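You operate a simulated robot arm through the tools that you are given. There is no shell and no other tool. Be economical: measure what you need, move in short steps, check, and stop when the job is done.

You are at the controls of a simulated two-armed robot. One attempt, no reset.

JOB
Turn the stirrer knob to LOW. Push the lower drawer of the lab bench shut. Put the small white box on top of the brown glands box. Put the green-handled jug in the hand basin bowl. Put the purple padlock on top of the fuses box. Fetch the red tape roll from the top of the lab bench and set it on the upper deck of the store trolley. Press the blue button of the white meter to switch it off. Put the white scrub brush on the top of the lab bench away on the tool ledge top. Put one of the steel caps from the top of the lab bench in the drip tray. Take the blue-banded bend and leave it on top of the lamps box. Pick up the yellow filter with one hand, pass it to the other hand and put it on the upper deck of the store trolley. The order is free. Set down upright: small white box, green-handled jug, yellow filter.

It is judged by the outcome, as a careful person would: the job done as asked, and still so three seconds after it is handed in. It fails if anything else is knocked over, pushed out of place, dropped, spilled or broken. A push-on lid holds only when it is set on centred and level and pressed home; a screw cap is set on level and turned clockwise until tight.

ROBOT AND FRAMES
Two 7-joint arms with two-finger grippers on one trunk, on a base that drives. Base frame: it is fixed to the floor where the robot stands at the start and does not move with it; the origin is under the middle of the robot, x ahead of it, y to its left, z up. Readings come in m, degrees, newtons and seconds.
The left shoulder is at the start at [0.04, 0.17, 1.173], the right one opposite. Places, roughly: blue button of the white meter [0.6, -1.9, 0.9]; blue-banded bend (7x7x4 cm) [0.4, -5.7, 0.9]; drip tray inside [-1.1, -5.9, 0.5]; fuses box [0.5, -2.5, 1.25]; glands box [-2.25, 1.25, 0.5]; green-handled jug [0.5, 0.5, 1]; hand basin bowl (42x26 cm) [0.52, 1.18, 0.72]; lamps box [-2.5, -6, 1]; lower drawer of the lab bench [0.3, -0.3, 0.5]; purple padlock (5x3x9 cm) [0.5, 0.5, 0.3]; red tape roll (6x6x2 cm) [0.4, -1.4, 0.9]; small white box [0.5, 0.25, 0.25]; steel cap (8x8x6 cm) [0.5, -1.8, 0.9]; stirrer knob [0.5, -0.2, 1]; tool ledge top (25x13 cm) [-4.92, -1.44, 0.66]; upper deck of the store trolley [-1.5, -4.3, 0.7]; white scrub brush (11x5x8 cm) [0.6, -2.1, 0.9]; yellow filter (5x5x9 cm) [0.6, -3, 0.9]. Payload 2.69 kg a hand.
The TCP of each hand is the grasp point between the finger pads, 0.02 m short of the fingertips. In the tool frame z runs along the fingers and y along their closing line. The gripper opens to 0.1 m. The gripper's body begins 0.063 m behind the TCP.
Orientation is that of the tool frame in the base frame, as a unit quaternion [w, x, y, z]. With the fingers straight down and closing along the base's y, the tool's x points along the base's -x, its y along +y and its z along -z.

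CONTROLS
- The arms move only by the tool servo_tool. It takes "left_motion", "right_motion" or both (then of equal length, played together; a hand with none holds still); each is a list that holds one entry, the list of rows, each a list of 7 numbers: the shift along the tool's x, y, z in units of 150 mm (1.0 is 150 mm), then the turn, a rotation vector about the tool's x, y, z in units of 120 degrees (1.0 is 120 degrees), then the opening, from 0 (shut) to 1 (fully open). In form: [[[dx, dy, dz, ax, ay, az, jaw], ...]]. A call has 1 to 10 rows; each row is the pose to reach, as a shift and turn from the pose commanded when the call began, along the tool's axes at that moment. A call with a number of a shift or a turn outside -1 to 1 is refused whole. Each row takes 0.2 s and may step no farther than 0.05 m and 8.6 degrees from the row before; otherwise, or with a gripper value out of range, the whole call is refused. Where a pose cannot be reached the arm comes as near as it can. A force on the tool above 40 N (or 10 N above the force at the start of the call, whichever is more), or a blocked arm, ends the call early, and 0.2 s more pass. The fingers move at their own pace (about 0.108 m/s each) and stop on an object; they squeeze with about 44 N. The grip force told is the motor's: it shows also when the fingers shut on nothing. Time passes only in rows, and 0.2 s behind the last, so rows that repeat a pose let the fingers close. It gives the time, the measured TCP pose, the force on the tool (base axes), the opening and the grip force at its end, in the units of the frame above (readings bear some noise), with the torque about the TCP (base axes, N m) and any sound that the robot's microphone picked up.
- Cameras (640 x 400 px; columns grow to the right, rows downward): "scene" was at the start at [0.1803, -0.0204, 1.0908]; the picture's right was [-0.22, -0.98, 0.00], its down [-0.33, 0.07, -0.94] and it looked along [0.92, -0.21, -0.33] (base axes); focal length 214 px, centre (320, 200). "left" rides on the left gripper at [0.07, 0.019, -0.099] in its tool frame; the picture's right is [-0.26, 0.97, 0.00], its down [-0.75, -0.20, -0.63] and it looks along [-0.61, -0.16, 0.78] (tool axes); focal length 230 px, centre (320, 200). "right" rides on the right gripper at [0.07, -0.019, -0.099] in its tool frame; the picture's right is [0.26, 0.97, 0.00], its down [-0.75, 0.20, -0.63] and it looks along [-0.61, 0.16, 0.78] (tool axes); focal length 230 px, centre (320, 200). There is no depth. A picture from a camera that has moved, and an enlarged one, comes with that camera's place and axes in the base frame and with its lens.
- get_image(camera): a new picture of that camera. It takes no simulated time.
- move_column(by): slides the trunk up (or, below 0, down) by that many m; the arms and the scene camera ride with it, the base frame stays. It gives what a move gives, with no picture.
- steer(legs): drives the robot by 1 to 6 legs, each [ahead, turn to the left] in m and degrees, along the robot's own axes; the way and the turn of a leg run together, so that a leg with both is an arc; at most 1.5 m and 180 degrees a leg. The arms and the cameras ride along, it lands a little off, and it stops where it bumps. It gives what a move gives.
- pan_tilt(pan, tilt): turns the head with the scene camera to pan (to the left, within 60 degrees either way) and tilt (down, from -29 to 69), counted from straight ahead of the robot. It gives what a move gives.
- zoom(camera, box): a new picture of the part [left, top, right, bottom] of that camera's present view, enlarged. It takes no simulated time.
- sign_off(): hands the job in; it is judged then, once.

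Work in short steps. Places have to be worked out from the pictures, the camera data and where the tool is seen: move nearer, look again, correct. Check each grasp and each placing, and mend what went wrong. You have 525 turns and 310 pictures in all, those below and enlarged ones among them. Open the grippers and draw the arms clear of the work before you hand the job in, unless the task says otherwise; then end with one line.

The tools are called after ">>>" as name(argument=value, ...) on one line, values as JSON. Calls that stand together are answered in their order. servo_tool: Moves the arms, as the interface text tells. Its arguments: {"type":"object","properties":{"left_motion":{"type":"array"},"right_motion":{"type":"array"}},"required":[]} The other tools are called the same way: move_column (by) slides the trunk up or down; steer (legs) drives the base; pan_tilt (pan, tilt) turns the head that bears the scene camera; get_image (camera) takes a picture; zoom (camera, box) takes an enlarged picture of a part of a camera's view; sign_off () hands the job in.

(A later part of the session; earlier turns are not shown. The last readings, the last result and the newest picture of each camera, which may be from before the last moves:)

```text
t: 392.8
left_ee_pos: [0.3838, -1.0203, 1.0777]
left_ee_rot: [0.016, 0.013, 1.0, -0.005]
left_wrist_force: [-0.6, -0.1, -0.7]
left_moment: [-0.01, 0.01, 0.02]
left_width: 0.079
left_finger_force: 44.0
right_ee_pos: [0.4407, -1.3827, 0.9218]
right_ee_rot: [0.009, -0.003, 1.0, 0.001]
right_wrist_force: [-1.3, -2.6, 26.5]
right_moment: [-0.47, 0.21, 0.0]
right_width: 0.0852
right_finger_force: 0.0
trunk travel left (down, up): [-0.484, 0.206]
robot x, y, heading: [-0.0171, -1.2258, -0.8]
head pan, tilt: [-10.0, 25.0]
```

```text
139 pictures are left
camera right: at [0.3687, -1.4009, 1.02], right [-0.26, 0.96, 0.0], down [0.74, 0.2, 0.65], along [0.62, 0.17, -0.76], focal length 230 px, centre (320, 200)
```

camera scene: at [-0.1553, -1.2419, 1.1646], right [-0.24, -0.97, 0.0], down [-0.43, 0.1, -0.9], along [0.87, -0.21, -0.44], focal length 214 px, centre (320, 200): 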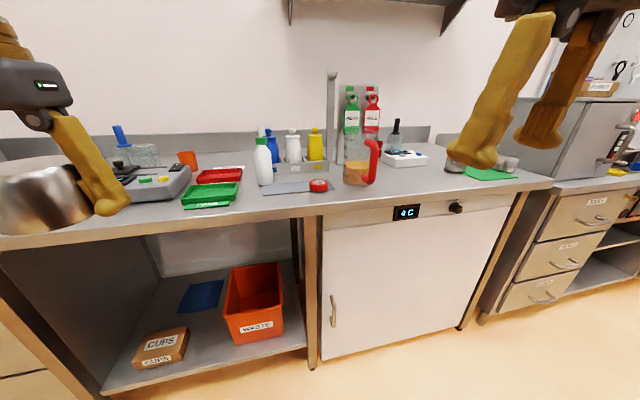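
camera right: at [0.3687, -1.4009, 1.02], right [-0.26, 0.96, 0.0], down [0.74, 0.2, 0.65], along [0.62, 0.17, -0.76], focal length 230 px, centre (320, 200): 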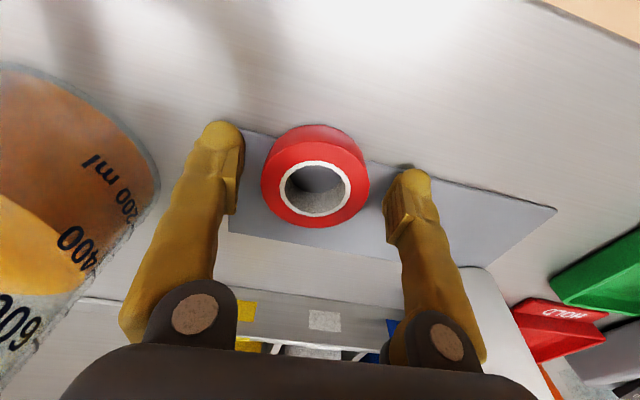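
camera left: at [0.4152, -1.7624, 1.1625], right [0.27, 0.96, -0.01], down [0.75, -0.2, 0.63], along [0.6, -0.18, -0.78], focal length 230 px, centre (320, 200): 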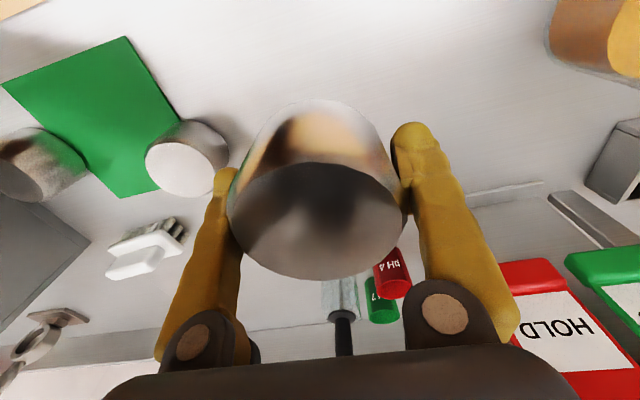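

Contact with the plate; tape is between the fingers. Raise 2 mm, close and lift.

>>> servo_tool(right_motion=[[[0, 0, -0.02, 0, 0, 0, 0.6], [0, 0, -0.02, 0, 0, 0, 0.3], [0, 0, -0.02, 0, 0, 0, 0.3], [0, 0, -0.02, 0, 0, 0, 0.3], [0, 0, -0.25, 0, 0, 0, 0.3], [0, 0, -0.5, 0, 0, 0, 0.3], [0, 0, -0.8, 0, 0, 0, 0.3], [0, 0, -1, 0, 0, 0, 0.3]]])

>>> get_image(camera="right")

```text
t: 394.6
left_ee_pos: [0.3856, -1.0202, 1.0767]
left_ee_rot: [0.014, 0.012, 1.0, -0.005]
left_wrist_force: [0.7, 0.2, -1.5]
left_moment: [0.01, 0.01, 0.02]
left_width: 0.079
left_finger_force: 43.9
right_ee_pos: [0.4388, -1.383, 1.0704]
right_ee_rot: [0.008, -0.003, 1.0, 0.0]
right_wrist_force: [-0.8, -0.1, -0.1]
right_moment: [-0.02, 0.0, 0.01]
right_width: 0.0547
right_finger_force: 44.3
trunk travel left (down, up): [-0.484, 0.206]
robot x, y, heading: [-0.0171, -1.2295, -0.6]
head pan, tilt: [-10.0, 25.0]
```

```text
138 pictures are left
camera right: at [0.3661, -1.4023, 1.168], right [-0.27, 0.96, 0.0], down [0.74, 0.21, 0.64], along [0.62, 0.17, -0.77], focal length 230 px, centre (320, 200)
```

right: 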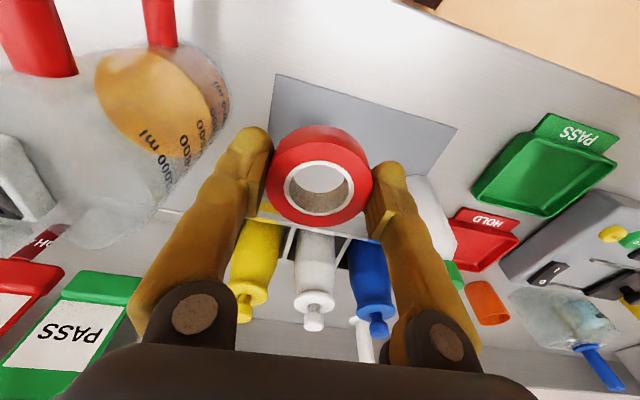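

Tape held. Drive down the corridor toward the trolley with both items.

>>> steer(legs=[[-0.42, 0], [0, -89], [1.4, 0], [1.3, 0]])

>>> pan_tilt(pan=-30, tilt=25)

>>> get_image(camera="scene")

```text
t: 413.7
left_ee_pos: [-0.256, -4.3164, 1.0751]
left_ee_rot: [0.006, 0.719, 0.695, -0.015]
left_wrist_force: [0.4, 0.3, -1.5]
left_moment: [0.02, 0.0, -0.02]
left_width: 0.0772
left_finger_force: 44.1
right_ee_pos: [-0.62, -4.3674, 1.0682]
right_ee_rot: [0.006, 0.707, 0.707, -0.006]
right_wrist_force: [0.2, 0.1, 0.2]
right_moment: [0.02, -0.02, 0.0]
right_width: 0.0543
right_finger_force: 44.3
trunk travel left (down, up): [-0.484, 0.206]
robot x, y, heading: [-0.4566, -3.9141, -90.8]
head pan, tilt: [-10.0, 25.0]
```

```text
t: 414.5
left_ee_pos: [-0.2568, -4.2992, 1.0831]
left_ee_rot: [0.013, 0.719, 0.694, -0.02]
left_wrist_force: [0.1, -0.9, -1.4]
left_moment: [0.01, 0.0, 0.02]
left_width: 0.077
left_finger_force: 43.9
right_ee_pos: [-0.6205, -4.3514, 1.0767]
right_ee_rot: [0.012, 0.707, 0.707, -0.012]
right_wrist_force: [-0.6, 0.1, -0.7]
right_moment: [-0.01, 0.0, 0.0]
right_width: 0.0544
right_finger_force: 44.2
trunk travel left (down, up): [-0.484, 0.206]
robot x, y, heading: [-0.459, -3.9105, -91.0]
head pan, tilt: [-30.0, 25.0]
```

```text
137 pictures are left
camera scene: at [-0.5093, -4.0811, 1.1649], right [-0.86, 0.52, 0.01], down [0.22, 0.38, -0.9], along [-0.47, -0.77, -0.44], focal length 214 px, centre (320, 200)
```

scene: 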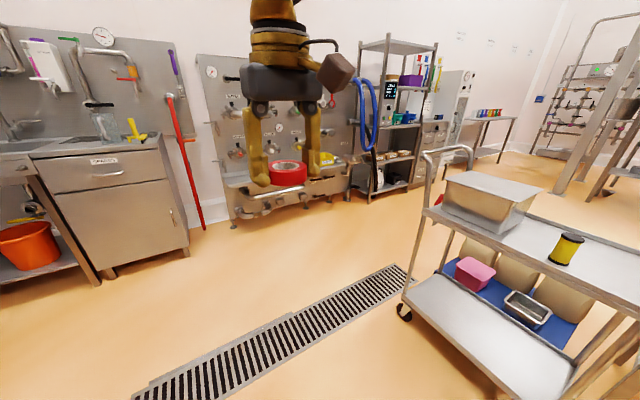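

>>> steer(legs=[[0, -56], [0.57, 0], [0, -33]])

>>> pan_tilt(pan=-10, tilt=40)

>>> get_image(camera="scene")

```text
t: 422.0
left_ee_pos: [-1.3284, -4.4108, 1.0829]
left_ee_rot: [-0.004, 1.0, -0.016, -0.023]
left_wrist_force: [0.3, -0.1, -1.3]
left_moment: [-0.03, 0.02, -0.02]
left_width: 0.0761
left_finger_force: 43.8
right_ee_pos: [-1.3784, -4.0474, 1.0758]
right_ee_rot: [-0.001, 1.0, 0.0, -0.017]
right_wrist_force: [0.0, 0.1, -0.6]
right_moment: [-0.05, -0.03, -0.02]
right_width: 0.0542
right_finger_force: 43.8
trunk travel left (down, up): [-0.484, 0.206]
robot x, y, heading: [-0.9373, -4.2047, 178.9]
head pan, tilt: [-30.0, 25.0]
```

```text
t: 422.8
left_ee_pos: [-1.312, -4.4106, 1.0874]
left_ee_rot: [-0.005, 0.999, -0.017, -0.03]
left_wrist_force: [-0.2, -0.4, -2.2]
left_moment: [-0.01, -0.01, 0.01]
left_width: 0.0755
left_finger_force: 44.4
right_ee_pos: [-1.3631, -4.0477, 1.0825]
right_ee_rot: [0.0, 1.0, 0.0, -0.024]
right_wrist_force: [-0.3, 0.3, -0.1]
right_moment: [-0.01, -0.03, -0.02]
right_width: 0.0544
right_finger_force: 43.8
trunk travel left (down, up): [-0.484, 0.206]
robot x, y, heading: [-0.9403, -4.2065, 178.7]
head pan, tilt: [-10.0, 40.0]
```

```text
136 pictures are left
camera scene: at [-1.1131, -4.1884, 1.1416], right [0.19, 0.98, 0.0], down [0.64, -0.12, -0.76], along [-0.74, 0.15, -0.66], focal length 214 px, centre (320, 200)
```

scene: 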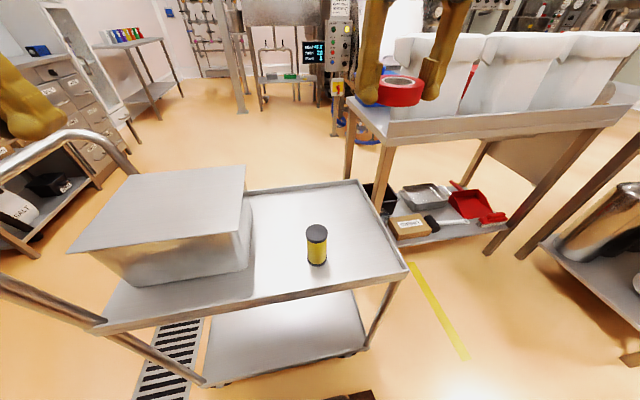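

The cap's grip width is slowly shrinking; check the left camera.

>>> get_image(camera="left")

```text
135 pictures are left
camera left: at [-1.2366, -4.4335, 1.182], right [-0.29, -0.96, 0.01], down [-0.7, 0.22, 0.68], along [-0.65, 0.19, -0.74], focal length 230 px, centre (320, 200)
```

left: 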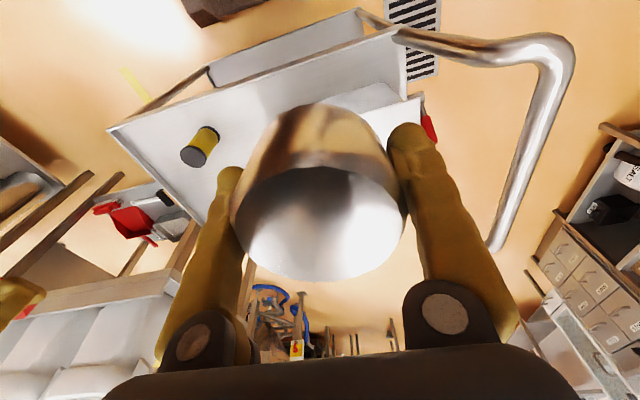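

It's slipping slowly toward one side. Place the tape quickly first: target (-1.52,-4.07).

>>> servo_tool(right_motion=[[[-0.2, 0.04, 0.16, 0, 0, 0, 0.3], [-0.4, 0.08, 0.36, 0, 0, 0, 0.3], [-0.6, 0.12, 0.56, 0, 0, 0, 0.3], [-0.8, 0.16, 0.76, 0, 0, 0, 0.3], [-1.0, 0.17, 0.95, 0, 0, 0, 0.3]]])

>>> servo_tool(right_motion=[[[0, 0, 0.25, 0, 0, 0, 0.3], [0, 0, 0.5, 0, 0, 0, 0.3], [0, 0, 0.75, 0, 0, 0, 0.3], [0, 0, 0.9, 0, 0, 0, 0.3]]])

>>> get_image(camera="scene")

```text
t: 424.0
left_ee_pos: [-1.3115, -4.4117, 1.0878]
left_ee_rot: [-0.005, 0.999, -0.017, -0.03]
left_wrist_force: [-0.4, 0.9, -2.0]
left_moment: [-0.02, -0.02, -0.02]
left_width: 0.0758
left_finger_force: 44.1
right_ee_pos: [-1.5187, -4.0739, 0.9436]
right_ee_rot: [0.001, 1.0, -0.001, -0.024]
right_wrist_force: [0.7, 0.1, 0.5]
right_moment: [0.02, -0.04, 0.02]
right_width: 0.0545
right_finger_force: 44.5
trunk travel left (down, up): [-0.484, 0.206]
robot x, y, heading: [-0.9398, -4.2069, 178.9]
head pan, tilt: [-10.0, 40.0]
```

```text
t: 424.5
left_ee_pos: [-1.2882, -4.4112, 1.0946]
left_ee_rot: [-0.004, 0.999, -0.016, -0.04]
left_wrist_force: [2.0, -0.6, -1.1]
left_moment: [-0.01, 0.1, 0.01]
left_width: 0.0757
left_finger_force: 43.9
right_ee_pos: [-1.5058, -4.0745, 0.9081]
right_ee_rot: [0.003, 0.999, -0.001, -0.033]
right_wrist_force: [1.1, 1.8, 0.0]
right_moment: [-0.03, 0.09, -0.01]
right_width: 0.0542
right_finger_force: 44.2
trunk travel left (down, up): [-0.484, 0.206]
robot x, y, heading: [-0.9421, -4.2089, 178.9]
head pan, tilt: [-10.0, 40.0]
stopped in row 2 (right hand): the arm was blocked; the commanded pose is now the measured one
```

```text
134 pictures are left
camera scene: at [-1.1096, -4.1877, 1.1422], right [0.19, 0.98, 0.0], down [0.64, -0.12, -0.76], along [-0.74, 0.15, -0.65], focal length 214 px, centre (320, 200)
```

scene: 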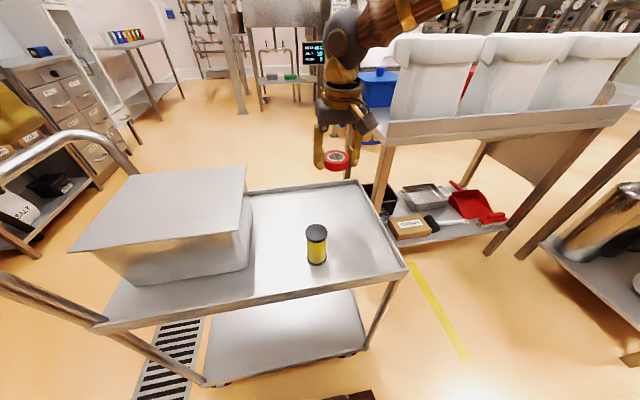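

Arm extension limit. Lower the column 0.12 and bring the hand 4 cm nearer.

>>> move_column(by=-0.1)

>>> servo_tool(right_motion=[[[0.1, 0, 0, 0, 0, 0, 0.3], [0.2, 0, 0.05, 0, 0, 0, 0.3], [0.2, -0.05, 0.1, 0, 0, 0, 0.3]]])

>>> get_image(camera="right")

```text
t: 425.8
left_ee_pos: [-1.2934, -4.4123, 0.9946]
left_ee_rot: [-0.004, 0.999, -0.017, -0.039]
left_wrist_force: [-0.1, -0.3, -1.1]
left_moment: [-0.01, 0.03, 0.01]
left_width: 0.076
left_finger_force: 43.7
right_ee_pos: [-1.509, -4.0739, 0.8055]
right_ee_rot: [0.003, 1.0, 0.001, -0.03]
right_wrist_force: [0.4, 1.2, 0.3]
right_moment: [0.02, 0.0, -0.01]
right_width: 0.0542
right_finger_force: 44.2
trunk travel left (down, up): [-0.384, 0.306]
robot x, y, heading: [-0.94, -4.2083, 178.8]
head pan, tilt: [-10.0, 40.0]
```

```text
t: 426.6
left_ee_pos: [-1.2925, -4.4111, 0.9942]
left_ee_rot: [-0.004, 0.999, -0.016, -0.038]
left_wrist_force: [0.2, 0.4, -1.6]
left_moment: [0.02, -0.01, 0.01]
left_width: 0.0756
left_finger_force: 44.0
right_ee_pos: [-1.478, -4.0672, 0.7896]
right_ee_rot: [0.002, 1.0, -0.001, -0.03]
right_wrist_force: [0.6, -0.4, -0.8]
right_moment: [0.02, -0.02, 0.01]
right_width: 0.0542
right_finger_force: 43.8
trunk travel left (down, up): [-0.384, 0.306]
robot x, y, heading: [-0.9369, -4.2054, 179.0]
head pan, tilt: [-10.0, 40.0]
```

```text
133 pictures are left
camera right: at [-1.4038, -4.0482, 0.8837], right [0.26, -0.97, -0.01], down [-0.71, -0.2, 0.68], along [-0.66, -0.16, -0.74], focal length 230 px, centre (320, 200)
```

right: 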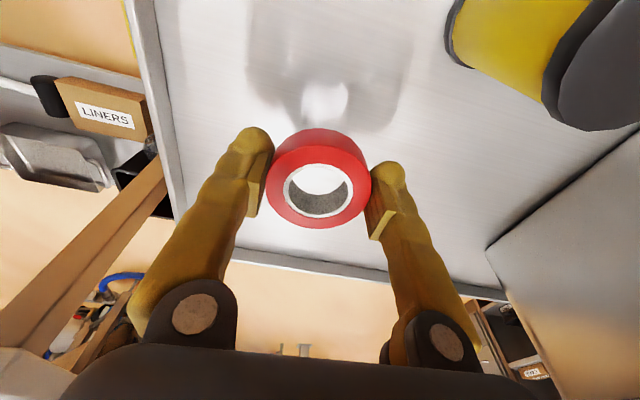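

Descend to contact.

>>> servo_tool(right_motion=[[[0, 0, 0.12, 0, 0, 0, 0.3], [0, 0, 0.19, 0, 0, 0, 0.3], [0, 0, 0.23, 0, 0, 0, 0.3], [0, 0, 0.26, 0, 0, 0, 0.3]]])

```text
t: 427.6
left_ee_pos: [-1.2938, -4.4116, 0.9928]
left_ee_rot: [-0.004, 0.999, -0.017, -0.039]
left_wrist_force: [0.8, 0.0, -1.3]
left_moment: [0.0, -0.02, 0.01]
left_width: 0.0756
left_finger_force: 44.5
right_ee_pos: [-1.4798, -4.0674, 0.7496]
right_ee_rot: [0.002, 1.0, 0.0, -0.03]
right_wrist_force: [0.6, 0.3, -0.1]
right_moment: [0.02, 0.0, 0.0]
right_width: 0.0543
right_finger_force: 43.5
trunk travel left (down, up): [-0.384, 0.306]
robot x, y, heading: [-0.9413, -4.2066, 178.8]
head pan, tilt: [-10.0, 40.0]
```

>>> servo_tool(right_motion=[[[0, 0, 0.03, 0, 0, 0, 0.3], [0, 0, 0.06, 0, 0, 0, 0.3], [0, 0, 0.09, 0, 0, 0, 0.3]]])

>>> get_image(camera="right")

```text
t: 428.4
left_ee_pos: [-1.2909, -4.4112, 0.9959]
left_ee_rot: [-0.004, 0.999, -0.017, -0.04]
left_wrist_force: [-0.1, 0.1, -1.4]
left_moment: [-0.02, 0.0, 0.03]
left_width: 0.0755
left_finger_force: 44.4
right_ee_pos: [-1.4827, -4.0676, 0.7403]
right_ee_rot: [0.002, 0.999, -0.001, -0.033]
right_wrist_force: [11.1, 5.0, 38.4]
right_moment: [0.56, -0.96, -0.08]
right_width: 0.0542
right_finger_force: 44.3
trunk travel left (down, up): [-0.384, 0.306]
robot x, y, heading: [-0.939, -4.205, 178.5]
head pan, tilt: [-10.0, 40.0]
```

```text
132 pictures are left
camera right: at [-1.4073, -4.0483, 0.8349], right [0.26, -0.97, -0.01], down [-0.71, -0.2, 0.68], along [-0.66, -0.16, -0.73], focal length 230 px, centre (320, 200)
```

right: 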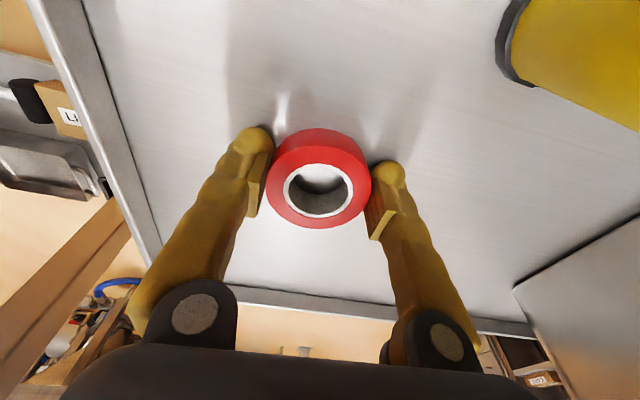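

Tape is on the deck (38 N contact). Relieve, open and lift away.

>>> servo_tool(right_motion=[[[0, 0, -0.03, 0, 0, 0, 0.3], [0, 0, -0.03, 0, 0, 0, 0.55], [0, 0, -0.03, 0, 0, 0, 0.75], [0, 0, -0.03, 0, 0, 0, 0.75], [0, 0, -0.2, 0, 0, 0, 0.75], [0, 0, -0.5, 0, 0, 0, 0.75], [0, 0, -0.8, 0, 0, 0, 0.75], [0, 0, -1, 0, 0, 0, 0.75]]])

>>> get_image(camera="scene")

```text
t: 430.2
left_ee_pos: [-1.294, -4.4111, 0.9934]
left_ee_rot: [-0.004, 0.999, -0.017, -0.039]
left_wrist_force: [0.1, 0.2, -2.1]
left_moment: [0.0, 0.0, -0.01]
left_width: 0.0759
left_finger_force: 44.4
right_ee_pos: [-1.473, -4.069, 0.8866]
right_ee_rot: [0.001, 1.0, 0.0, -0.031]
right_wrist_force: [-0.1, -0.3, -0.8]
right_moment: [0.01, -0.01, 0.0]
right_width: 0.0749
right_finger_force: 0.0
trunk travel left (down, up): [-0.384, 0.306]
robot x, y, heading: [-0.9398, -4.2057, 178.8]
head pan, tilt: [-10.0, 40.0]
```

```text
131 pictures are left
camera scene: at [-1.1108, -4.1885, 1.0416], right [0.19, 0.98, 0.0], down [0.64, -0.12, -0.76], along [-0.74, 0.15, -0.66], focal length 214 px, centre (320, 200)
```

scene: 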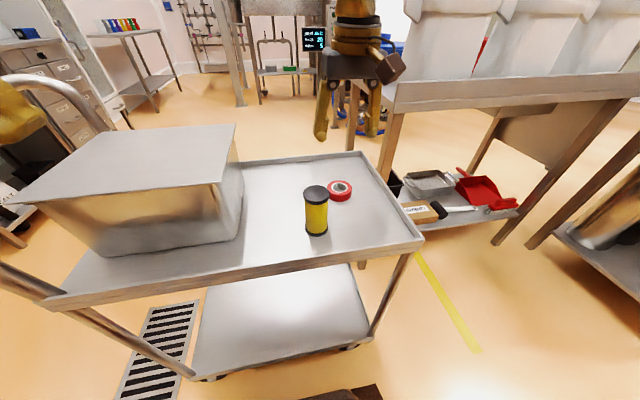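

Tape is set. I regrasp the slipping cap using the grey box lid (top ≈0.85) as a support: move the left hand over it.

>>> servo_tool(left_motion=[[[-0.25, 0, 0, 0, 0.02, -0.01, 0.5], [-0.5, 0, 0, 0, 0.037, -0.016, 0.5], [-0.75, 0, 0, 0, 0.037, -0.016, 0.5], [-1.0, 0.0, 0, 0, 0.037, -0.016, 0.5]]])

>>> servo_tool(left_motion=[[[-0.2, 0, 0.2, 0, 0, 0, 0.5], [-0.25, 0, 0.4, 0, 0, 0, 0.5], [-0.25, 0, 0.55, 0, 0, 0, 0.5], [-0.25, 0.0, 0.65, 0, 0, 0, 0.5]]])

>>> get_image(camera="left")

```text
t: 431.2
left_ee_pos: [-1.4422, -4.4063, 1.0038]
left_ee_rot: [-0.005, 1.0, 0.0, 0.001]
left_wrist_force: [-0.1, -0.2, -1.1]
left_moment: [0.01, -0.01, 0.05]
left_width: 0.0758
left_finger_force: 44.4
right_ee_pos: [-1.4738, -4.0693, 0.8851]
right_ee_rot: [0.001, 1.0, -0.001, -0.031]
right_wrist_force: [-0.6, -0.4, -0.1]
right_moment: [-0.03, -0.02, -0.01]
right_width: 0.0749
right_finger_force: 0.1
trunk travel left (down, up): [-0.384, 0.306]
robot x, y, heading: [-0.9401, -4.2041, 178.9]
head pan, tilt: [-10.0, 40.0]
```

```text
t: 432.2
left_ee_pos: [-1.4811, -4.4063, 0.908]
left_ee_rot: [-0.004, 1.0, 0.0, 0.001]
left_wrist_force: [0.0, 0.0, -1.3]
left_moment: [-0.02, 0.0, 0.0]
left_width: 0.0756
left_finger_force: 43.7
right_ee_pos: [-1.4741, -4.0686, 0.8862]
right_ee_rot: [0.002, 1.0, 0.0, -0.031]
right_wrist_force: [-0.4, -0.3, -0.8]
right_moment: [0.0, 0.03, -0.01]
right_width: 0.0751
right_finger_force: 0.0
trunk travel left (down, up): [-0.384, 0.306]
robot x, y, heading: [-0.9413, -4.208, 178.8]
head pan, tilt: [-10.0, 40.0]
```

```text
130 pictures are left
camera left: at [-1.4116, -4.4259, 1.0053], right [-0.26, -0.97, -0.01], down [-0.75, 0.19, 0.63], along [-0.61, 0.17, -0.78], focal length 230 px, centre (320, 200)
```

left: 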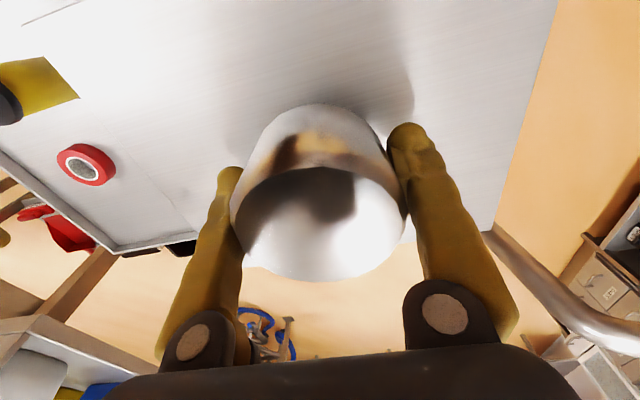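

>>> servo_tool(left_motion=[[[0, 0, 0.08, 0, 0, 0, 0.5], [0, 0, 0.14, 0, 0, 0, 0.5], [0, 0, 0.18, 0, 0, 0, 0.5], [0, 0, 0.21, 0, 0, 0, 0.5], [0, 0, 0.24, 0, 0, 0, 0.5], [0, 0, 0.27, 0, 0, 0, 0.5]]])

```text
t: 433.2
left_ee_pos: [-1.4698, -4.4053, 0.8905]
left_ee_rot: [-0.004, 1.0, 0.0, -0.012]
left_wrist_force: [0.0, -0.1, -1.6]
left_moment: [-0.01, 0.03, 0.0]
left_width: 0.0755
left_finger_force: 44.5
right_ee_pos: [-1.4587, -4.0698, 0.8951]
right_ee_rot: [0.003, 0.999, 0.001, -0.041]
right_wrist_force: [-0.5, 1.1, -0.1]
right_moment: [0.05, 0.02, -0.01]
right_width: 0.075
right_finger_force: 0.2
trunk travel left (down, up): [-0.384, 0.306]
robot x, y, heading: [-0.939, -4.2071, 178.8]
head pan, tilt: [-10.0, 40.0]
stopped in row 5 (left hand): the force on the tool passed its limit at 48 N (the readings are from after the stop); the commanded pose is now the measured one
```

Contact found at ≈0.88. Touch lightly again, open, shift forward ~1.2 cm to recentre, and close.

>>> servo_tool(left_motion=[[[0, 0, 0.04, 0, 0, 0, 0.5], [0, 0, 0.06, 0, 0, 0, 0.5], [0, 0, 0.06, 0, 0, 0, 1], [0, 0, 0.06, 0, 0, 0, 1], [0, 0, 0.06, 0, 0, 0, 1]]])

>>> get_image(camera="left")

```text
t: 434.4
left_ee_pos: [-1.4708, -4.4041, 0.8815]
left_ee_rot: [-0.004, 1.0, 0.0, -0.011]
left_wrist_force: [0.6, 4.7, 10.9]
left_moment: [-0.55, -0.07, 0.0]
left_width: 0.0991
left_finger_force: 0.2
right_ee_pos: [-1.4592, -4.0691, 0.8949]
right_ee_rot: [0.003, 0.999, 0.0, -0.039]
right_wrist_force: [-0.2, 0.9, 0.1]
right_moment: [0.0, -0.02, -0.01]
right_width: 0.0749
right_finger_force: 0.0
trunk travel left (down, up): [-0.384, 0.306]
robot x, y, heading: [-0.9403, -4.2078, 178.9]
head pan, tilt: [-10.0, 40.0]
```

```text
129 pictures are left
camera left: at [-1.3987, -4.4249, 0.9775], right [-0.26, -0.97, 0.0], down [-0.74, 0.2, 0.65], along [-0.63, 0.17, -0.76], focal length 230 px, centre (320, 200)
```

left: 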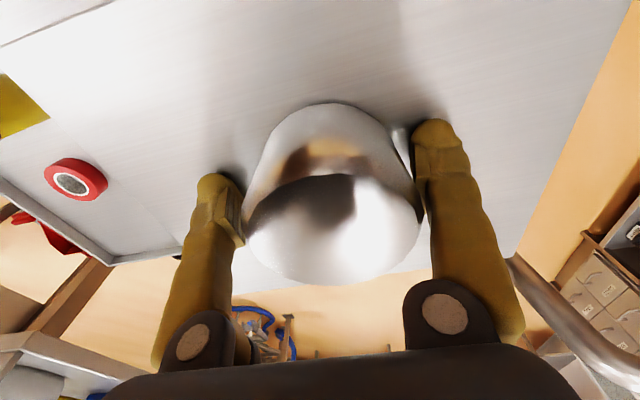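

The cap centre is ~9 mm toward me and 5 mm left; shift accordingly and close.

>>> servo_tool(left_motion=[[[0.0, 0.03, -0.015, 0, 0, 0, 1], [0.06, 0.035, -0.015, 0, 0, 0, 1], [0.06, 0.035, -0.015, 0, 0, 0, 0.6], [0.06, 0.035, -0.015, 0, 0, 0, 0.5], [0.06, 0.035, -0.015, 0, 0, 0, 0.5]]])

>>> get_image(camera="left")

```text
t: 435.6
left_ee_pos: [-1.4607, -4.4102, 0.8833]
left_ee_rot: [-0.005, 1.0, 0.0, -0.013]
left_wrist_force: [1.3, -5.1, 11.7]
left_moment: [-0.51, -0.05, 0.05]
left_width: 0.0756
left_finger_force: 44.4
right_ee_pos: [-1.4586, -4.0696, 0.8944]
right_ee_rot: [0.003, 0.999, 0.0, -0.039]
right_wrist_force: [0.4, 1.2, 0.2]
right_moment: [0.03, 0.01, -0.04]
right_width: 0.0751
right_finger_force: 0.0
trunk travel left (down, up): [-0.384, 0.306]
robot x, y, heading: [-0.9383, -4.2053, 178.8]
head pan, tilt: [-10.0, 40.0]
```

```text
128 pictures are left
camera left: at [-1.389, -4.4308, 0.9801], right [-0.26, -0.97, 0.0], down [-0.74, 0.2, 0.65], along [-0.63, 0.17, -0.76], focal length 230 px, centre (320, 200)
```

left: 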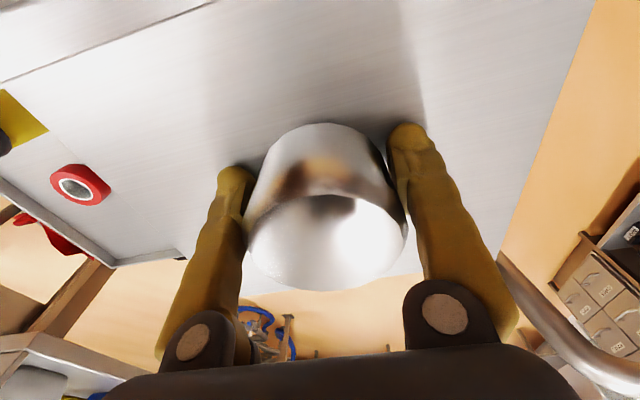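

Cap is centred in the grip now (taper explains the width). Lift it and head for the drip tray.

>>> servo_tool(left_motion=[[[0, 0, -0.2, 0, 0, 0, 0.5], [0, 0, -0.5, 0, 0, 0, 0.5], [0, 0, -0.8, 0, 0, 0, 0.5], [0.2, 0, -1.0, 0, 0, 0, 0.5], [0.5, 0, -1.0, 0, 0, 0, 0.5]]])

>>> steer(legs=[[-0.3, 0], [0, 80]])

>>> pan_tilt(pan=0, tilt=20)

>>> get_image(camera="scene")

```text
t: 436.9
left_ee_pos: [-1.38, -4.4137, 1.0313]
left_ee_rot: [-0.005, 1.0, -0.002, -0.012]
left_wrist_force: [-0.3, 0.6, -1.0]
left_moment: [0.02, -0.01, 0.0]
left_width: 0.0754
left_finger_force: 44.0
right_ee_pos: [-1.4596, -4.0696, 0.895]
right_ee_rot: [0.003, 0.999, 0.0, -0.04]
right_wrist_force: [-0.3, 0.0, -0.5]
right_moment: [0.03, 0.01, 0.0]
right_width: 0.0749
right_finger_force: 0.1
trunk travel left (down, up): [-0.384, 0.306]
robot x, y, heading: [-0.9408, -4.2076, 178.7]
head pan, tilt: [-10.0, 40.0]
```

```text
t: 442.4
left_ee_pos: [-0.506, -4.6831, 1.0306]
left_ee_rot: [0.004, 0.763, 0.647, -0.011]
left_wrist_force: [-0.2, 0.3, -1.8]
left_moment: [-0.03, 0.01, -0.01]
left_width: 0.0756
left_finger_force: 43.9
right_ee_pos: [-0.858, -4.7025, 0.8949]
right_ee_rot: [0.027, 0.762, 0.646, -0.028]
right_wrist_force: [-0.1, -0.1, -1.2]
right_moment: [-0.01, 0.0, -0.02]
right_width: 0.0748
right_finger_force: 0.0
trunk travel left (down, up): [-0.384, 0.306]
robot x, y, heading: [-0.6476, -4.2084, -100.6]
head pan, tilt: [-10.0, 40.0]
```

```text
t: 443.3
left_ee_pos: [-0.5042, -4.6681, 1.0371]
left_ee_rot: [0.009, 0.763, 0.646, -0.016]
left_wrist_force: [-0.7, 0.3, -1.4]
left_moment: [0.04, -0.01, 0.02]
left_width: 0.0758
left_finger_force: 43.8
right_ee_pos: [-0.8563, -4.6903, 0.9027]
right_ee_rot: [0.032, 0.762, 0.646, -0.034]
right_wrist_force: [-0.6, 0.2, 0.3]
right_moment: [0.0, -0.03, -0.01]
right_width: 0.075
right_finger_force: 0.1
trunk travel left (down, up): [-0.384, 0.306]
robot x, y, heading: [-0.6473, -4.2153, -100.5]
head pan, tilt: [0.0, 20.0]
```

```text
127 pictures are left
camera scene: at [-0.6814, -4.3903, 1.0726], right [-0.98, 0.18, 0.0], down [0.07, 0.35, -0.93], along [-0.17, -0.92, -0.36], focal length 214 px, centre (320, 200)
```

scene: 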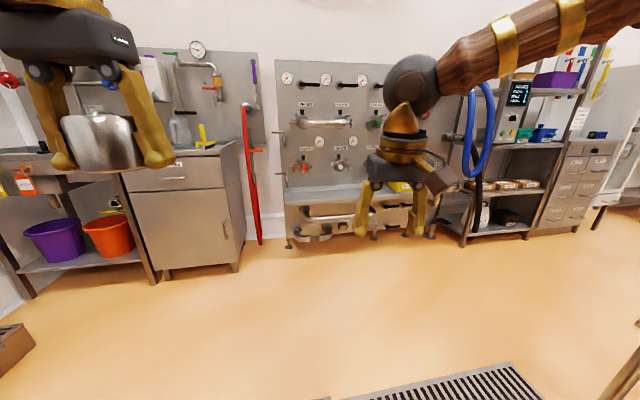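

Drive toward the pipe station with the tray.

>>> steer(legs=[[0, -19], [0.95, 0], [0, 29]])

>>> pan_tilt(pan=5, tilt=30)

>>> get_image(camera="scene")

```text
t: 450.7
left_ee_pos: [-0.9045, -5.4521, 1.0371]
left_ee_rot: [0.011, 0.713, 0.701, -0.017]
left_wrist_force: [-0.3, -0.1, -1.9]
left_moment: [0.0, 0.0, 0.02]
left_width: 0.0757
left_finger_force: 44.0
right_ee_pos: [-1.2495, -5.5271, 0.9024]
right_ee_rot: [0.035, 0.712, 0.701, -0.032]
right_wrist_force: [0.5, 0.0, -0.3]
right_moment: [-0.03, -0.01, 0.01]
right_width: 0.0746
right_finger_force: 0.0
trunk travel left (down, up): [-0.384, 0.306]
robot x, y, heading: [-1.1177, -5.0229, -92.3]
head pan, tilt: [0.0, 20.0]
```

```text
t: 451.4
left_ee_pos: [-0.9034, -5.4351, 1.0436]
left_ee_rot: [0.016, 0.713, 0.7, -0.023]
left_wrist_force: [0.0, -0.2, -1.4]
left_moment: [0.03, 0.0, 0.02]
left_width: 0.0758
left_finger_force: 43.7
right_ee_pos: [-1.2488, -5.5126, 0.9116]
right_ee_rot: [0.04, 0.712, 0.7, -0.038]
right_wrist_force: [-0.9, 0.2, 0.9]
right_moment: [0.0, -0.02, -0.01]
right_width: 0.075
right_finger_force: 0.2
trunk travel left (down, up): [-0.384, 0.306]
robot x, y, heading: [-1.1185, -5.0239, -92.4]
head pan, tilt: [5.0, 30.0]
```

```text
126 pictures are left
camera scene: at [-1.1161, -5.2011, 1.0569], right [-1.0, -0.05, 0.0], down [-0.02, 0.51, -0.86], along [0.04, -0.86, -0.51], focal length 214 px, centre (320, 200)
```

scene: 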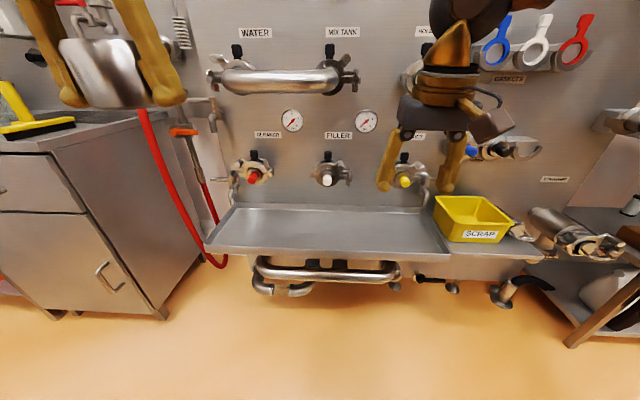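

Drip tray spans x -0.70…-1.51, y -5.76…-6.06, z≈0.5. Raise/retract the right hand, drive ahead, lower the column.

>>> servo_tool(right_motion=[[[0.2, -0.1, -0.2, 0, 0, 0, 0.75], [0.4, -0.2, -0.4, 0, 0, 0, 0.75], [0.6, -0.3, -0.6, 0, 0, 0, 0.75], [0.8, -0.4, -0.8, 0, 0, 0, 0.75]]])

>>> steer(legs=[[0.33, 2]])

>>> move_column(by=-0.3)

>>> get_image(camera="left")

```text
t: 452.4
left_ee_pos: [-0.9049, -5.4355, 1.043]
left_ee_rot: [0.016, 0.713, 0.701, -0.023]
left_wrist_force: [1.0, -0.7, -0.6]
left_moment: [0.0, -0.01, 0.0]
left_width: 0.0757
left_finger_force: 44.2
right_ee_pos: [-1.3122, -5.3779, 1.0157]
right_ee_rot: [0.04, 0.711, 0.701, -0.038]
right_wrist_force: [0.2, 0.2, -0.1]
right_moment: [0.02, 0.0, -0.01]
right_width: 0.0749
right_finger_force: 0.1
trunk travel left (down, up): [-0.384, 0.306]
robot x, y, heading: [-1.1167, -5.0241, -92.1]
head pan, tilt: [5.0, 30.0]
```

```text
t: 454.5
left_ee_pos: [-0.8941, -5.6904, 1.0542]
left_ee_rot: [0.02, 0.7, 0.714, -0.024]
left_wrist_force: [-0.5, 1.7, -1.0]
left_moment: [-0.11, -0.02, 0.02]
left_width: 0.0755
left_finger_force: 43.8
right_ee_pos: [-1.306, -5.6606, 1.0276]
right_ee_rot: [0.054, 0.696, 0.714, -0.05]
right_wrist_force: [0.3, 0.8, 0.2]
right_moment: [-0.13, 0.0, 0.0]
right_width: 0.0748
right_finger_force: 0.1
trunk travel left (down, up): [-0.384, 0.306]
robot x, y, heading: [-1.1219, -5.3361, -89.9]
head pan, tilt: [5.0, 30.0]
stopped in leg 1: the force on the tool passed its limit at 47 N (the readings are from after the stop); the commanded pose is now the measured one
```

```text
t: 457.5
left_ee_pos: [-0.8926, -5.6952, 0.7521]
left_ee_rot: [0.017, 0.699, 0.714, -0.024]
left_wrist_force: [0.2, 0.2, -0.6]
left_moment: [0.0, 0.0, -0.01]
left_width: 0.0756
left_finger_force: 43.6
right_ee_pos: [-1.3055, -5.664, 0.7261]
right_ee_rot: [0.053, 0.696, 0.714, -0.049]
right_wrist_force: [0.2, 0.3, 0.0]
right_moment: [0.0, -0.01, -0.01]
right_width: 0.0749
right_finger_force: 0.0
trunk travel left (down, up): [-0.084, 0.606]
robot x, y, heading: [-1.1198, -5.3287, -89.8]
head pan, tilt: [5.0, 30.0]
```

```text
125 pictures are left
camera left: at [-0.8765, -5.6208, 0.8462], right [0.97, -0.24, 0.01], down [-0.18, -0.72, 0.67], along [-0.15, -0.66, -0.74], focal length 230 px, centre (320, 200)
```

left: 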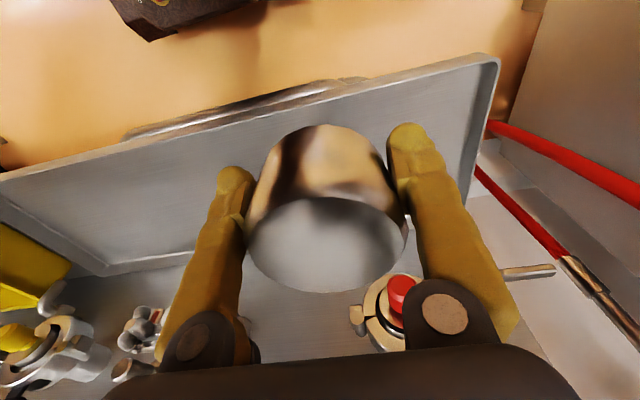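

Clear of the rail now. Shift the cap to x≈-0.99, forward to y≈-5.85.

>>> servo_tool(left_motion=[[[0, -0.2, 0, 0, 0, 0, 0.5], [0, -0.4, 0.1, 0, 0.01, 0, 0.5], [0, -0.63, 0.3, 0, 0.018, 0, 0.5], [-0.25, -0.63, 0.45, 0, 0.018, 0, 0.5], [-0.5, -0.63, 0.6, 0, 0.018, 0, 0.5], [-0.75, -0.63, 0.7, 0, 0.018, 0, 0.5], [-1.0, -0.63, 0.8, 0, 0.018, 0, 0.5]]])

>>> get_image(camera="left")

>>> get_image(camera="scene")

```text
t: 459.1
left_ee_pos: [-0.9833, -5.8561, 0.6427]
left_ee_rot: [0.004, 0.7, 0.714, -0.009]
left_wrist_force: [-0.1, 0.8, -1.7]
left_moment: [-0.02, -0.03, 0.04]
left_width: 0.0757
left_finger_force: 44.0
right_ee_pos: [-1.3055, -5.664, 0.7266]
right_ee_rot: [0.052, 0.697, 0.713, -0.049]
right_wrist_force: [-0.3, -0.9, -0.8]
right_moment: [0.01, 0.01, 0.01]
right_width: 0.0748
right_finger_force: 0.1
trunk travel left (down, up): [-0.084, 0.606]
robot x, y, heading: [-1.1229, -5.3363, -89.8]
head pan, tilt: [5.0, 30.0]
```

```text
124 pictures are left
camera left: at [-0.9661, -5.7839, 0.74], right [0.97, -0.24, 0.0], down [-0.18, -0.74, 0.65], along [-0.15, -0.63, -0.76], focal length 230 px, centre (320, 200)
```

left: 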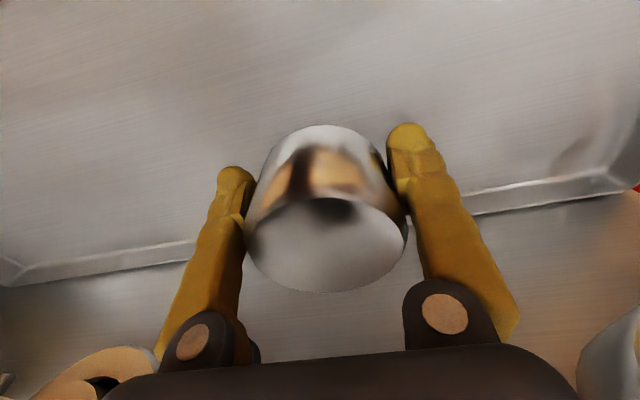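

```text
123 pictures are left
camera scene: at [-1.1151, -5.5059, 0.7569], right [-1.0, -0.09, 0.0], down [-0.04, 0.51, -0.86], along [0.08, -0.85, -0.51], focal length 214 px, centre (320, 200)
```

scene: 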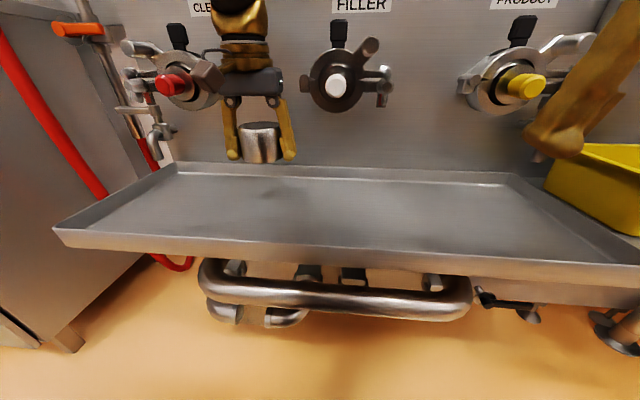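

Over the tray. Lower until contact.

>>> servo_tool(left_motion=[[[0.03, 0, 0.13, 0, 0, 0, 0.5], [0.06, 0, 0.26, 0, 0, 0, 0.5], [0.1, 0, 0.38, 0, 0, 0, 0.5], [0.1, 0, 0.5, 0, 0, 0, 0.5], [0.1, 0, 0.6, 0, 0, 0, 0.5]]])

>>> get_image(camera="scene")

```text
t: 460.3
left_ee_pos: [-0.9868, -5.8403, 0.5506]
left_ee_rot: [0.004, 0.7, 0.714, -0.01]
left_wrist_force: [-1.0, 0.0, -1.8]
left_moment: [0.02, 0.01, 0.02]
left_width: 0.0757
left_finger_force: 44.1
right_ee_pos: [-1.3053, -5.6658, 0.7284]
right_ee_rot: [0.052, 0.697, 0.713, -0.049]
right_wrist_force: [-0.1, -0.6, 0.0]
right_moment: [0.0, 0.02, -0.01]
right_width: 0.0748
right_finger_force: 0.0
trunk travel left (down, up): [-0.084, 0.606]
robot x, y, heading: [-1.1227, -5.3343, -89.9]
head pan, tilt: [5.0, 30.0]
```

```text
122 pictures are left
camera scene: at [-1.1151, -5.506, 0.7569], right [-1.0, -0.09, 0.0], down [-0.04, 0.51, -0.86], along [0.08, -0.85, -0.52], focal length 214 px, centre (320, 200)
```

scene: 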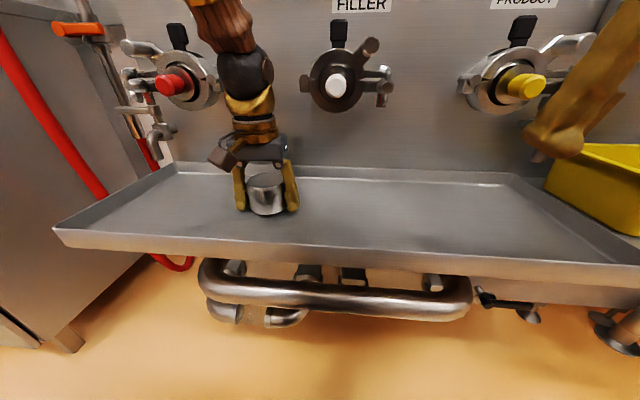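

>>> servo_tool(left_motion=[[[0, 0, 0.08, 0, 0, 0, 0.5], [0, 0, 0.16, 0, 0, 0, 0.5], [0, 0, 0.22, 0, 0, 0, 0.5], [0, 0, 0.28, 0, 0, 0, 0.5], [0, 0, 0.34, 0, 0, 0, 0.5]]])

>>> zoom(camera="scene", box=[180, 120, 360, 240])

```text
t: 460.8
left_ee_pos: [-0.9873, -5.8333, 0.55]
left_ee_rot: [0.013, 0.699, 0.714, -0.015]
left_wrist_force: [-1.3, -0.2, -2.5]
left_moment: [0.02, 0.02, -0.01]
left_width: 0.0755
left_finger_force: 43.9
right_ee_pos: [-1.3056, -5.654, 0.7323]
right_ee_rot: [0.058, 0.697, 0.713, -0.055]
right_wrist_force: [-0.1, -0.2, 0.0]
right_moment: [0.04, 0.0, 0.0]
right_width: 0.0749
right_finger_force: 0.2
trunk travel left (down, up): [-0.084, 0.606]
robot x, y, heading: [-1.1244, -5.3339, -90.0]
head pan, tilt: [5.0, 30.0]
stopped in row 2 (left hand): the force on the tool passed its limit at 53 N (the readings are from after the stop); the commanded pose is now the measured one
```

```text
3.33 times, centred on (270, 180) of scene
camera zoom: at [-1.115, -5.506, 0.7567], right [-1.0, -0.09, 0.0], down [-0.04, 0.51, -0.86], along [0.08, -0.85, -0.51], focal length 715 px, centre (487, 267)
```

zoom: 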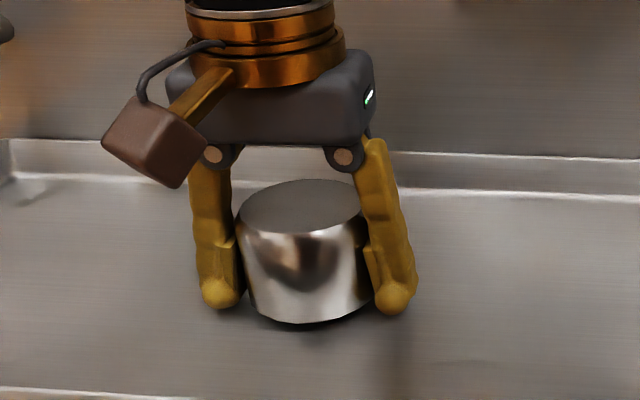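

Cap is just above the floor. Touch down lightly and release.

>>> servo_tool(left_motion=[[[0, 0, 0.05, 0, 0, 0, 0.5], [0, 0, 0.09, 0, 0, 0, 0.5], [0, 0, 0.09, 0, 0, 0, 0.85], [0, 0, 0.09, 0, 0, 0, 1], [0, 0, 0.09, 0, 0, 0, 1], [0, 0, -0.1, 0, 0, 0, 1], [0, 0, -0.3, 0, 0, 0, 1], [0, 0, -0.6, 0, 0, 0, 1], [0, 0, -0.9, 0, 0, 0, 1]]])

>>> zoom(camera="scene", box=[180, 120, 360, 240])

```text
t: 461.3
left_ee_pos: [-0.9856, -5.8267, 0.5515]
left_ee_rot: [0.018, 0.699, 0.714, -0.021]
left_wrist_force: [0.5, 0.4, -1.3]
left_moment: [0.03, 0.0, -0.02]
left_width: 0.0756
left_finger_force: 44.4
right_ee_pos: [-1.3065, -5.6409, 0.7366]
right_ee_rot: [0.065, 0.696, 0.713, -0.061]
right_wrist_force: [0.4, 0.4, 0.4]
right_moment: [0.0, 0.02, 0.01]
right_width: 0.0751
right_finger_force: 0.0
trunk travel left (down, up): [-0.084, 0.606]
robot x, y, heading: [-1.123, -5.3352, -89.9]
head pan, tilt: [5.0, 30.0]
stopped in row 2 (left hand): the force on the tool passed its limit at 49 N (the readings are from after the stop); the commanded pose is now the measured one
```

```text
3.33 times, centred on (270, 180) of scene
camera zoom: at [-1.1151, -5.5056, 0.7568], right [-1.0, -0.09, 0.0], down [-0.04, 0.51, -0.86], along [0.08, -0.85, -0.51], focal length 715 px, centre (487, 267)
```

zoom: 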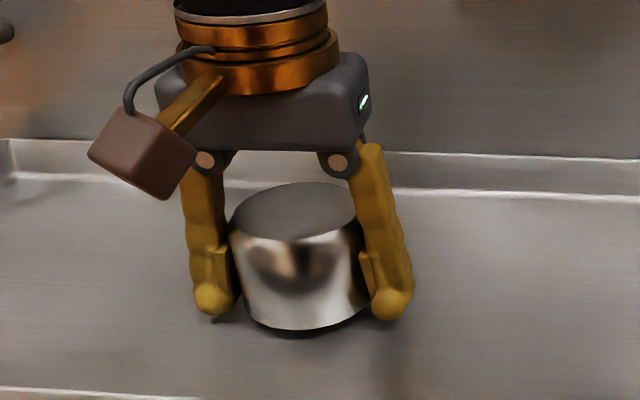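

>>> servo_tool(left_motion=[[[0, 0, 0.03, 0, 0, 0, 0.5], [0, 0, 0.045, 0, 0, 0, 0.5], [0, 0, 0.045, 0, 0, 0, 0.85], [0, 0, 0.045, 0, 0, 0, 1], [0, 0, 0.045, 0, 0, 0, 1], [0, 0, -0.1, 0, 0, 0, 1], [0, 0, -0.3, 0, 0, 0, 1], [0, 0, -0.6, 0, 0, 0, 1], [0, 0, -0.9, 0, 0, 0, 1]]])

>>> get_image(camera="scene")

```text
t: 463.3
left_ee_pos: [-0.9862, -5.8176, 0.6858]
left_ee_rot: [0.017, 0.699, 0.714, -0.022]
left_wrist_force: [0.3, 0.9, 0.3]
left_moment: [0.0, 0.0, -0.02]
left_width: 0.1002
left_finger_force: 0.1
right_ee_pos: [-1.3061, -5.6424, 0.7361]
right_ee_rot: [0.063, 0.696, 0.713, -0.061]
right_wrist_force: [0.1, 0.1, -0.8]
right_moment: [0.0, 0.01, 0.01]
right_width: 0.0748
right_finger_force: 0.0
trunk travel left (down, up): [-0.084, 0.606]
robot x, y, heading: [-1.1216, -5.3355, -89.8]
head pan, tilt: [5.0, 30.0]
```

```text
119 pictures are left
camera scene: at [-1.1151, -5.5058, 0.7569], right [-1.0, -0.09, 0.0], down [-0.04, 0.51, -0.86], along [0.08, -0.85, -0.51], focal length 214 px, centre (320, 200)
```

scene: 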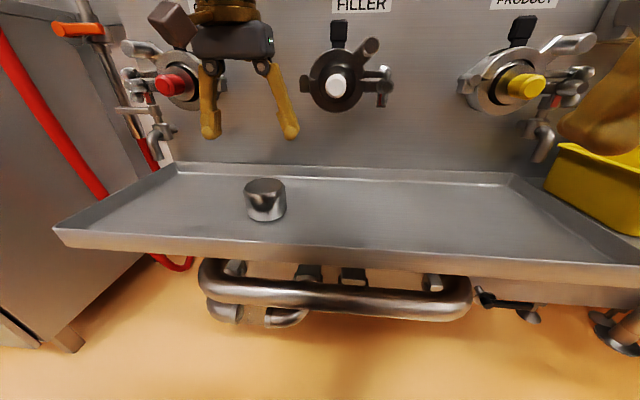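

Cap placed in the tray. Back off, raise the column, and turn to look for the blue-banded bend at (0.4,-5.7).

>>> steer(legs=[[-0.35, 0]])

>>> move_column(by=0.3)

>>> steer(legs=[[0, 75]])

>>> pan_tilt(pan=-10, tilt=15)

>>> get_image(camera="scene")

```text
t: 465.6
left_ee_pos: [-0.989, -5.4704, 0.6856]
left_ee_rot: [0.017, 0.702, 0.712, -0.022]
left_wrist_force: [0.7, 0.2, 0.9]
left_moment: [-0.03, 0.02, 0.0]
left_width: 0.1
left_finger_force: 0.0
right_ee_pos: [-1.3081, -5.2919, 0.7346]
right_ee_rot: [0.064, 0.699, 0.71, -0.06]
right_wrist_force: [0.1, -0.4, 0.0]
right_moment: [0.0, -0.03, 0.01]
right_width: 0.0749
right_finger_force: 0.1
trunk travel left (down, up): [-0.084, 0.606]
robot x, y, heading: [-1.1223, -4.983, -90.4]
head pan, tilt: [5.0, 30.0]
```

```text
t: 468.6
left_ee_pos: [-0.9894, -5.461, 0.9923]
left_ee_rot: [0.024, 0.702, 0.712, -0.027]
left_wrist_force: [0.3, 0.1, 0.6]
left_moment: [-0.03, -0.02, 0.01]
left_width: 0.1
left_finger_force: 0.1
right_ee_pos: [-1.3084, -5.2807, 1.0409]
right_ee_rot: [0.068, 0.698, 0.71, -0.068]
right_wrist_force: [-0.4, 0.5, 0.2]
right_moment: [0.02, 0.02, -0.02]
right_width: 0.0751
right_finger_force: 0.0
trunk travel left (down, up): [-0.384, 0.306]
robot x, y, heading: [-1.124, -4.9812, -90.1]
head pan, tilt: [5.0, 30.0]
```

```text
t: 472.2
left_ee_pos: [-0.6259, -4.9849, 0.994]
left_ee_rot: [0.036, 0.13, 0.991, -0.008]
left_wrist_force: [-0.1, -0.4, 0.4]
left_moment: [0.0, 0.0, -0.01]
left_width: 0.0999
left_finger_force: 0.0
right_ee_pos: [-0.8863, -5.2429, 1.0412]
right_ee_rot: [0.095, 0.13, 0.987, -0.013]
right_wrist_force: [0.0, -0.9, -0.1]
right_moment: [0.0, -0.03, 0.0]
right_width: 0.075
right_finger_force: 0.1
trunk travel left (down, up): [-0.384, 0.306]
robot x, y, heading: [-1.1196, -4.9922, -16.1]
head pan, tilt: [5.0, 30.0]
```

```text
t: 473.0
left_ee_pos: [-0.6415, -4.9801, 1.0005]
left_ee_rot: [0.043, 0.13, 0.991, -0.008]
left_wrist_force: [-0.3, 0.0, -0.4]
left_moment: [0.03, -0.04, 0.0]
left_width: 0.1
left_finger_force: 0.0
right_ee_pos: [-0.8908, -5.242, 1.0498]
right_ee_rot: [0.11, 0.143, 0.984, -0.008]
right_wrist_force: [-0.1, 0.4, -0.3]
right_moment: [0.02, -0.01, -0.03]
right_width: 0.0751
right_finger_force: 0.0
trunk travel left (down, up): [-0.384, 0.306]
robot x, y, heading: [-1.1236, -4.994, -16.3]
head pan, tilt: [-10.0, 15.0]
```

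```text
118 pictures are left
camera scene: at [-0.9536, -5.0576, 1.0809], right [-0.44, -0.9, 0.0], down [-0.25, 0.12, -0.96], along [0.86, -0.42, -0.28], focal length 214 px, centre (320, 200)
```

scene: 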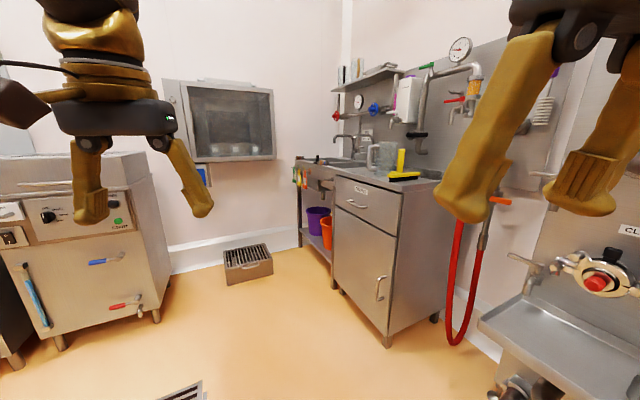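

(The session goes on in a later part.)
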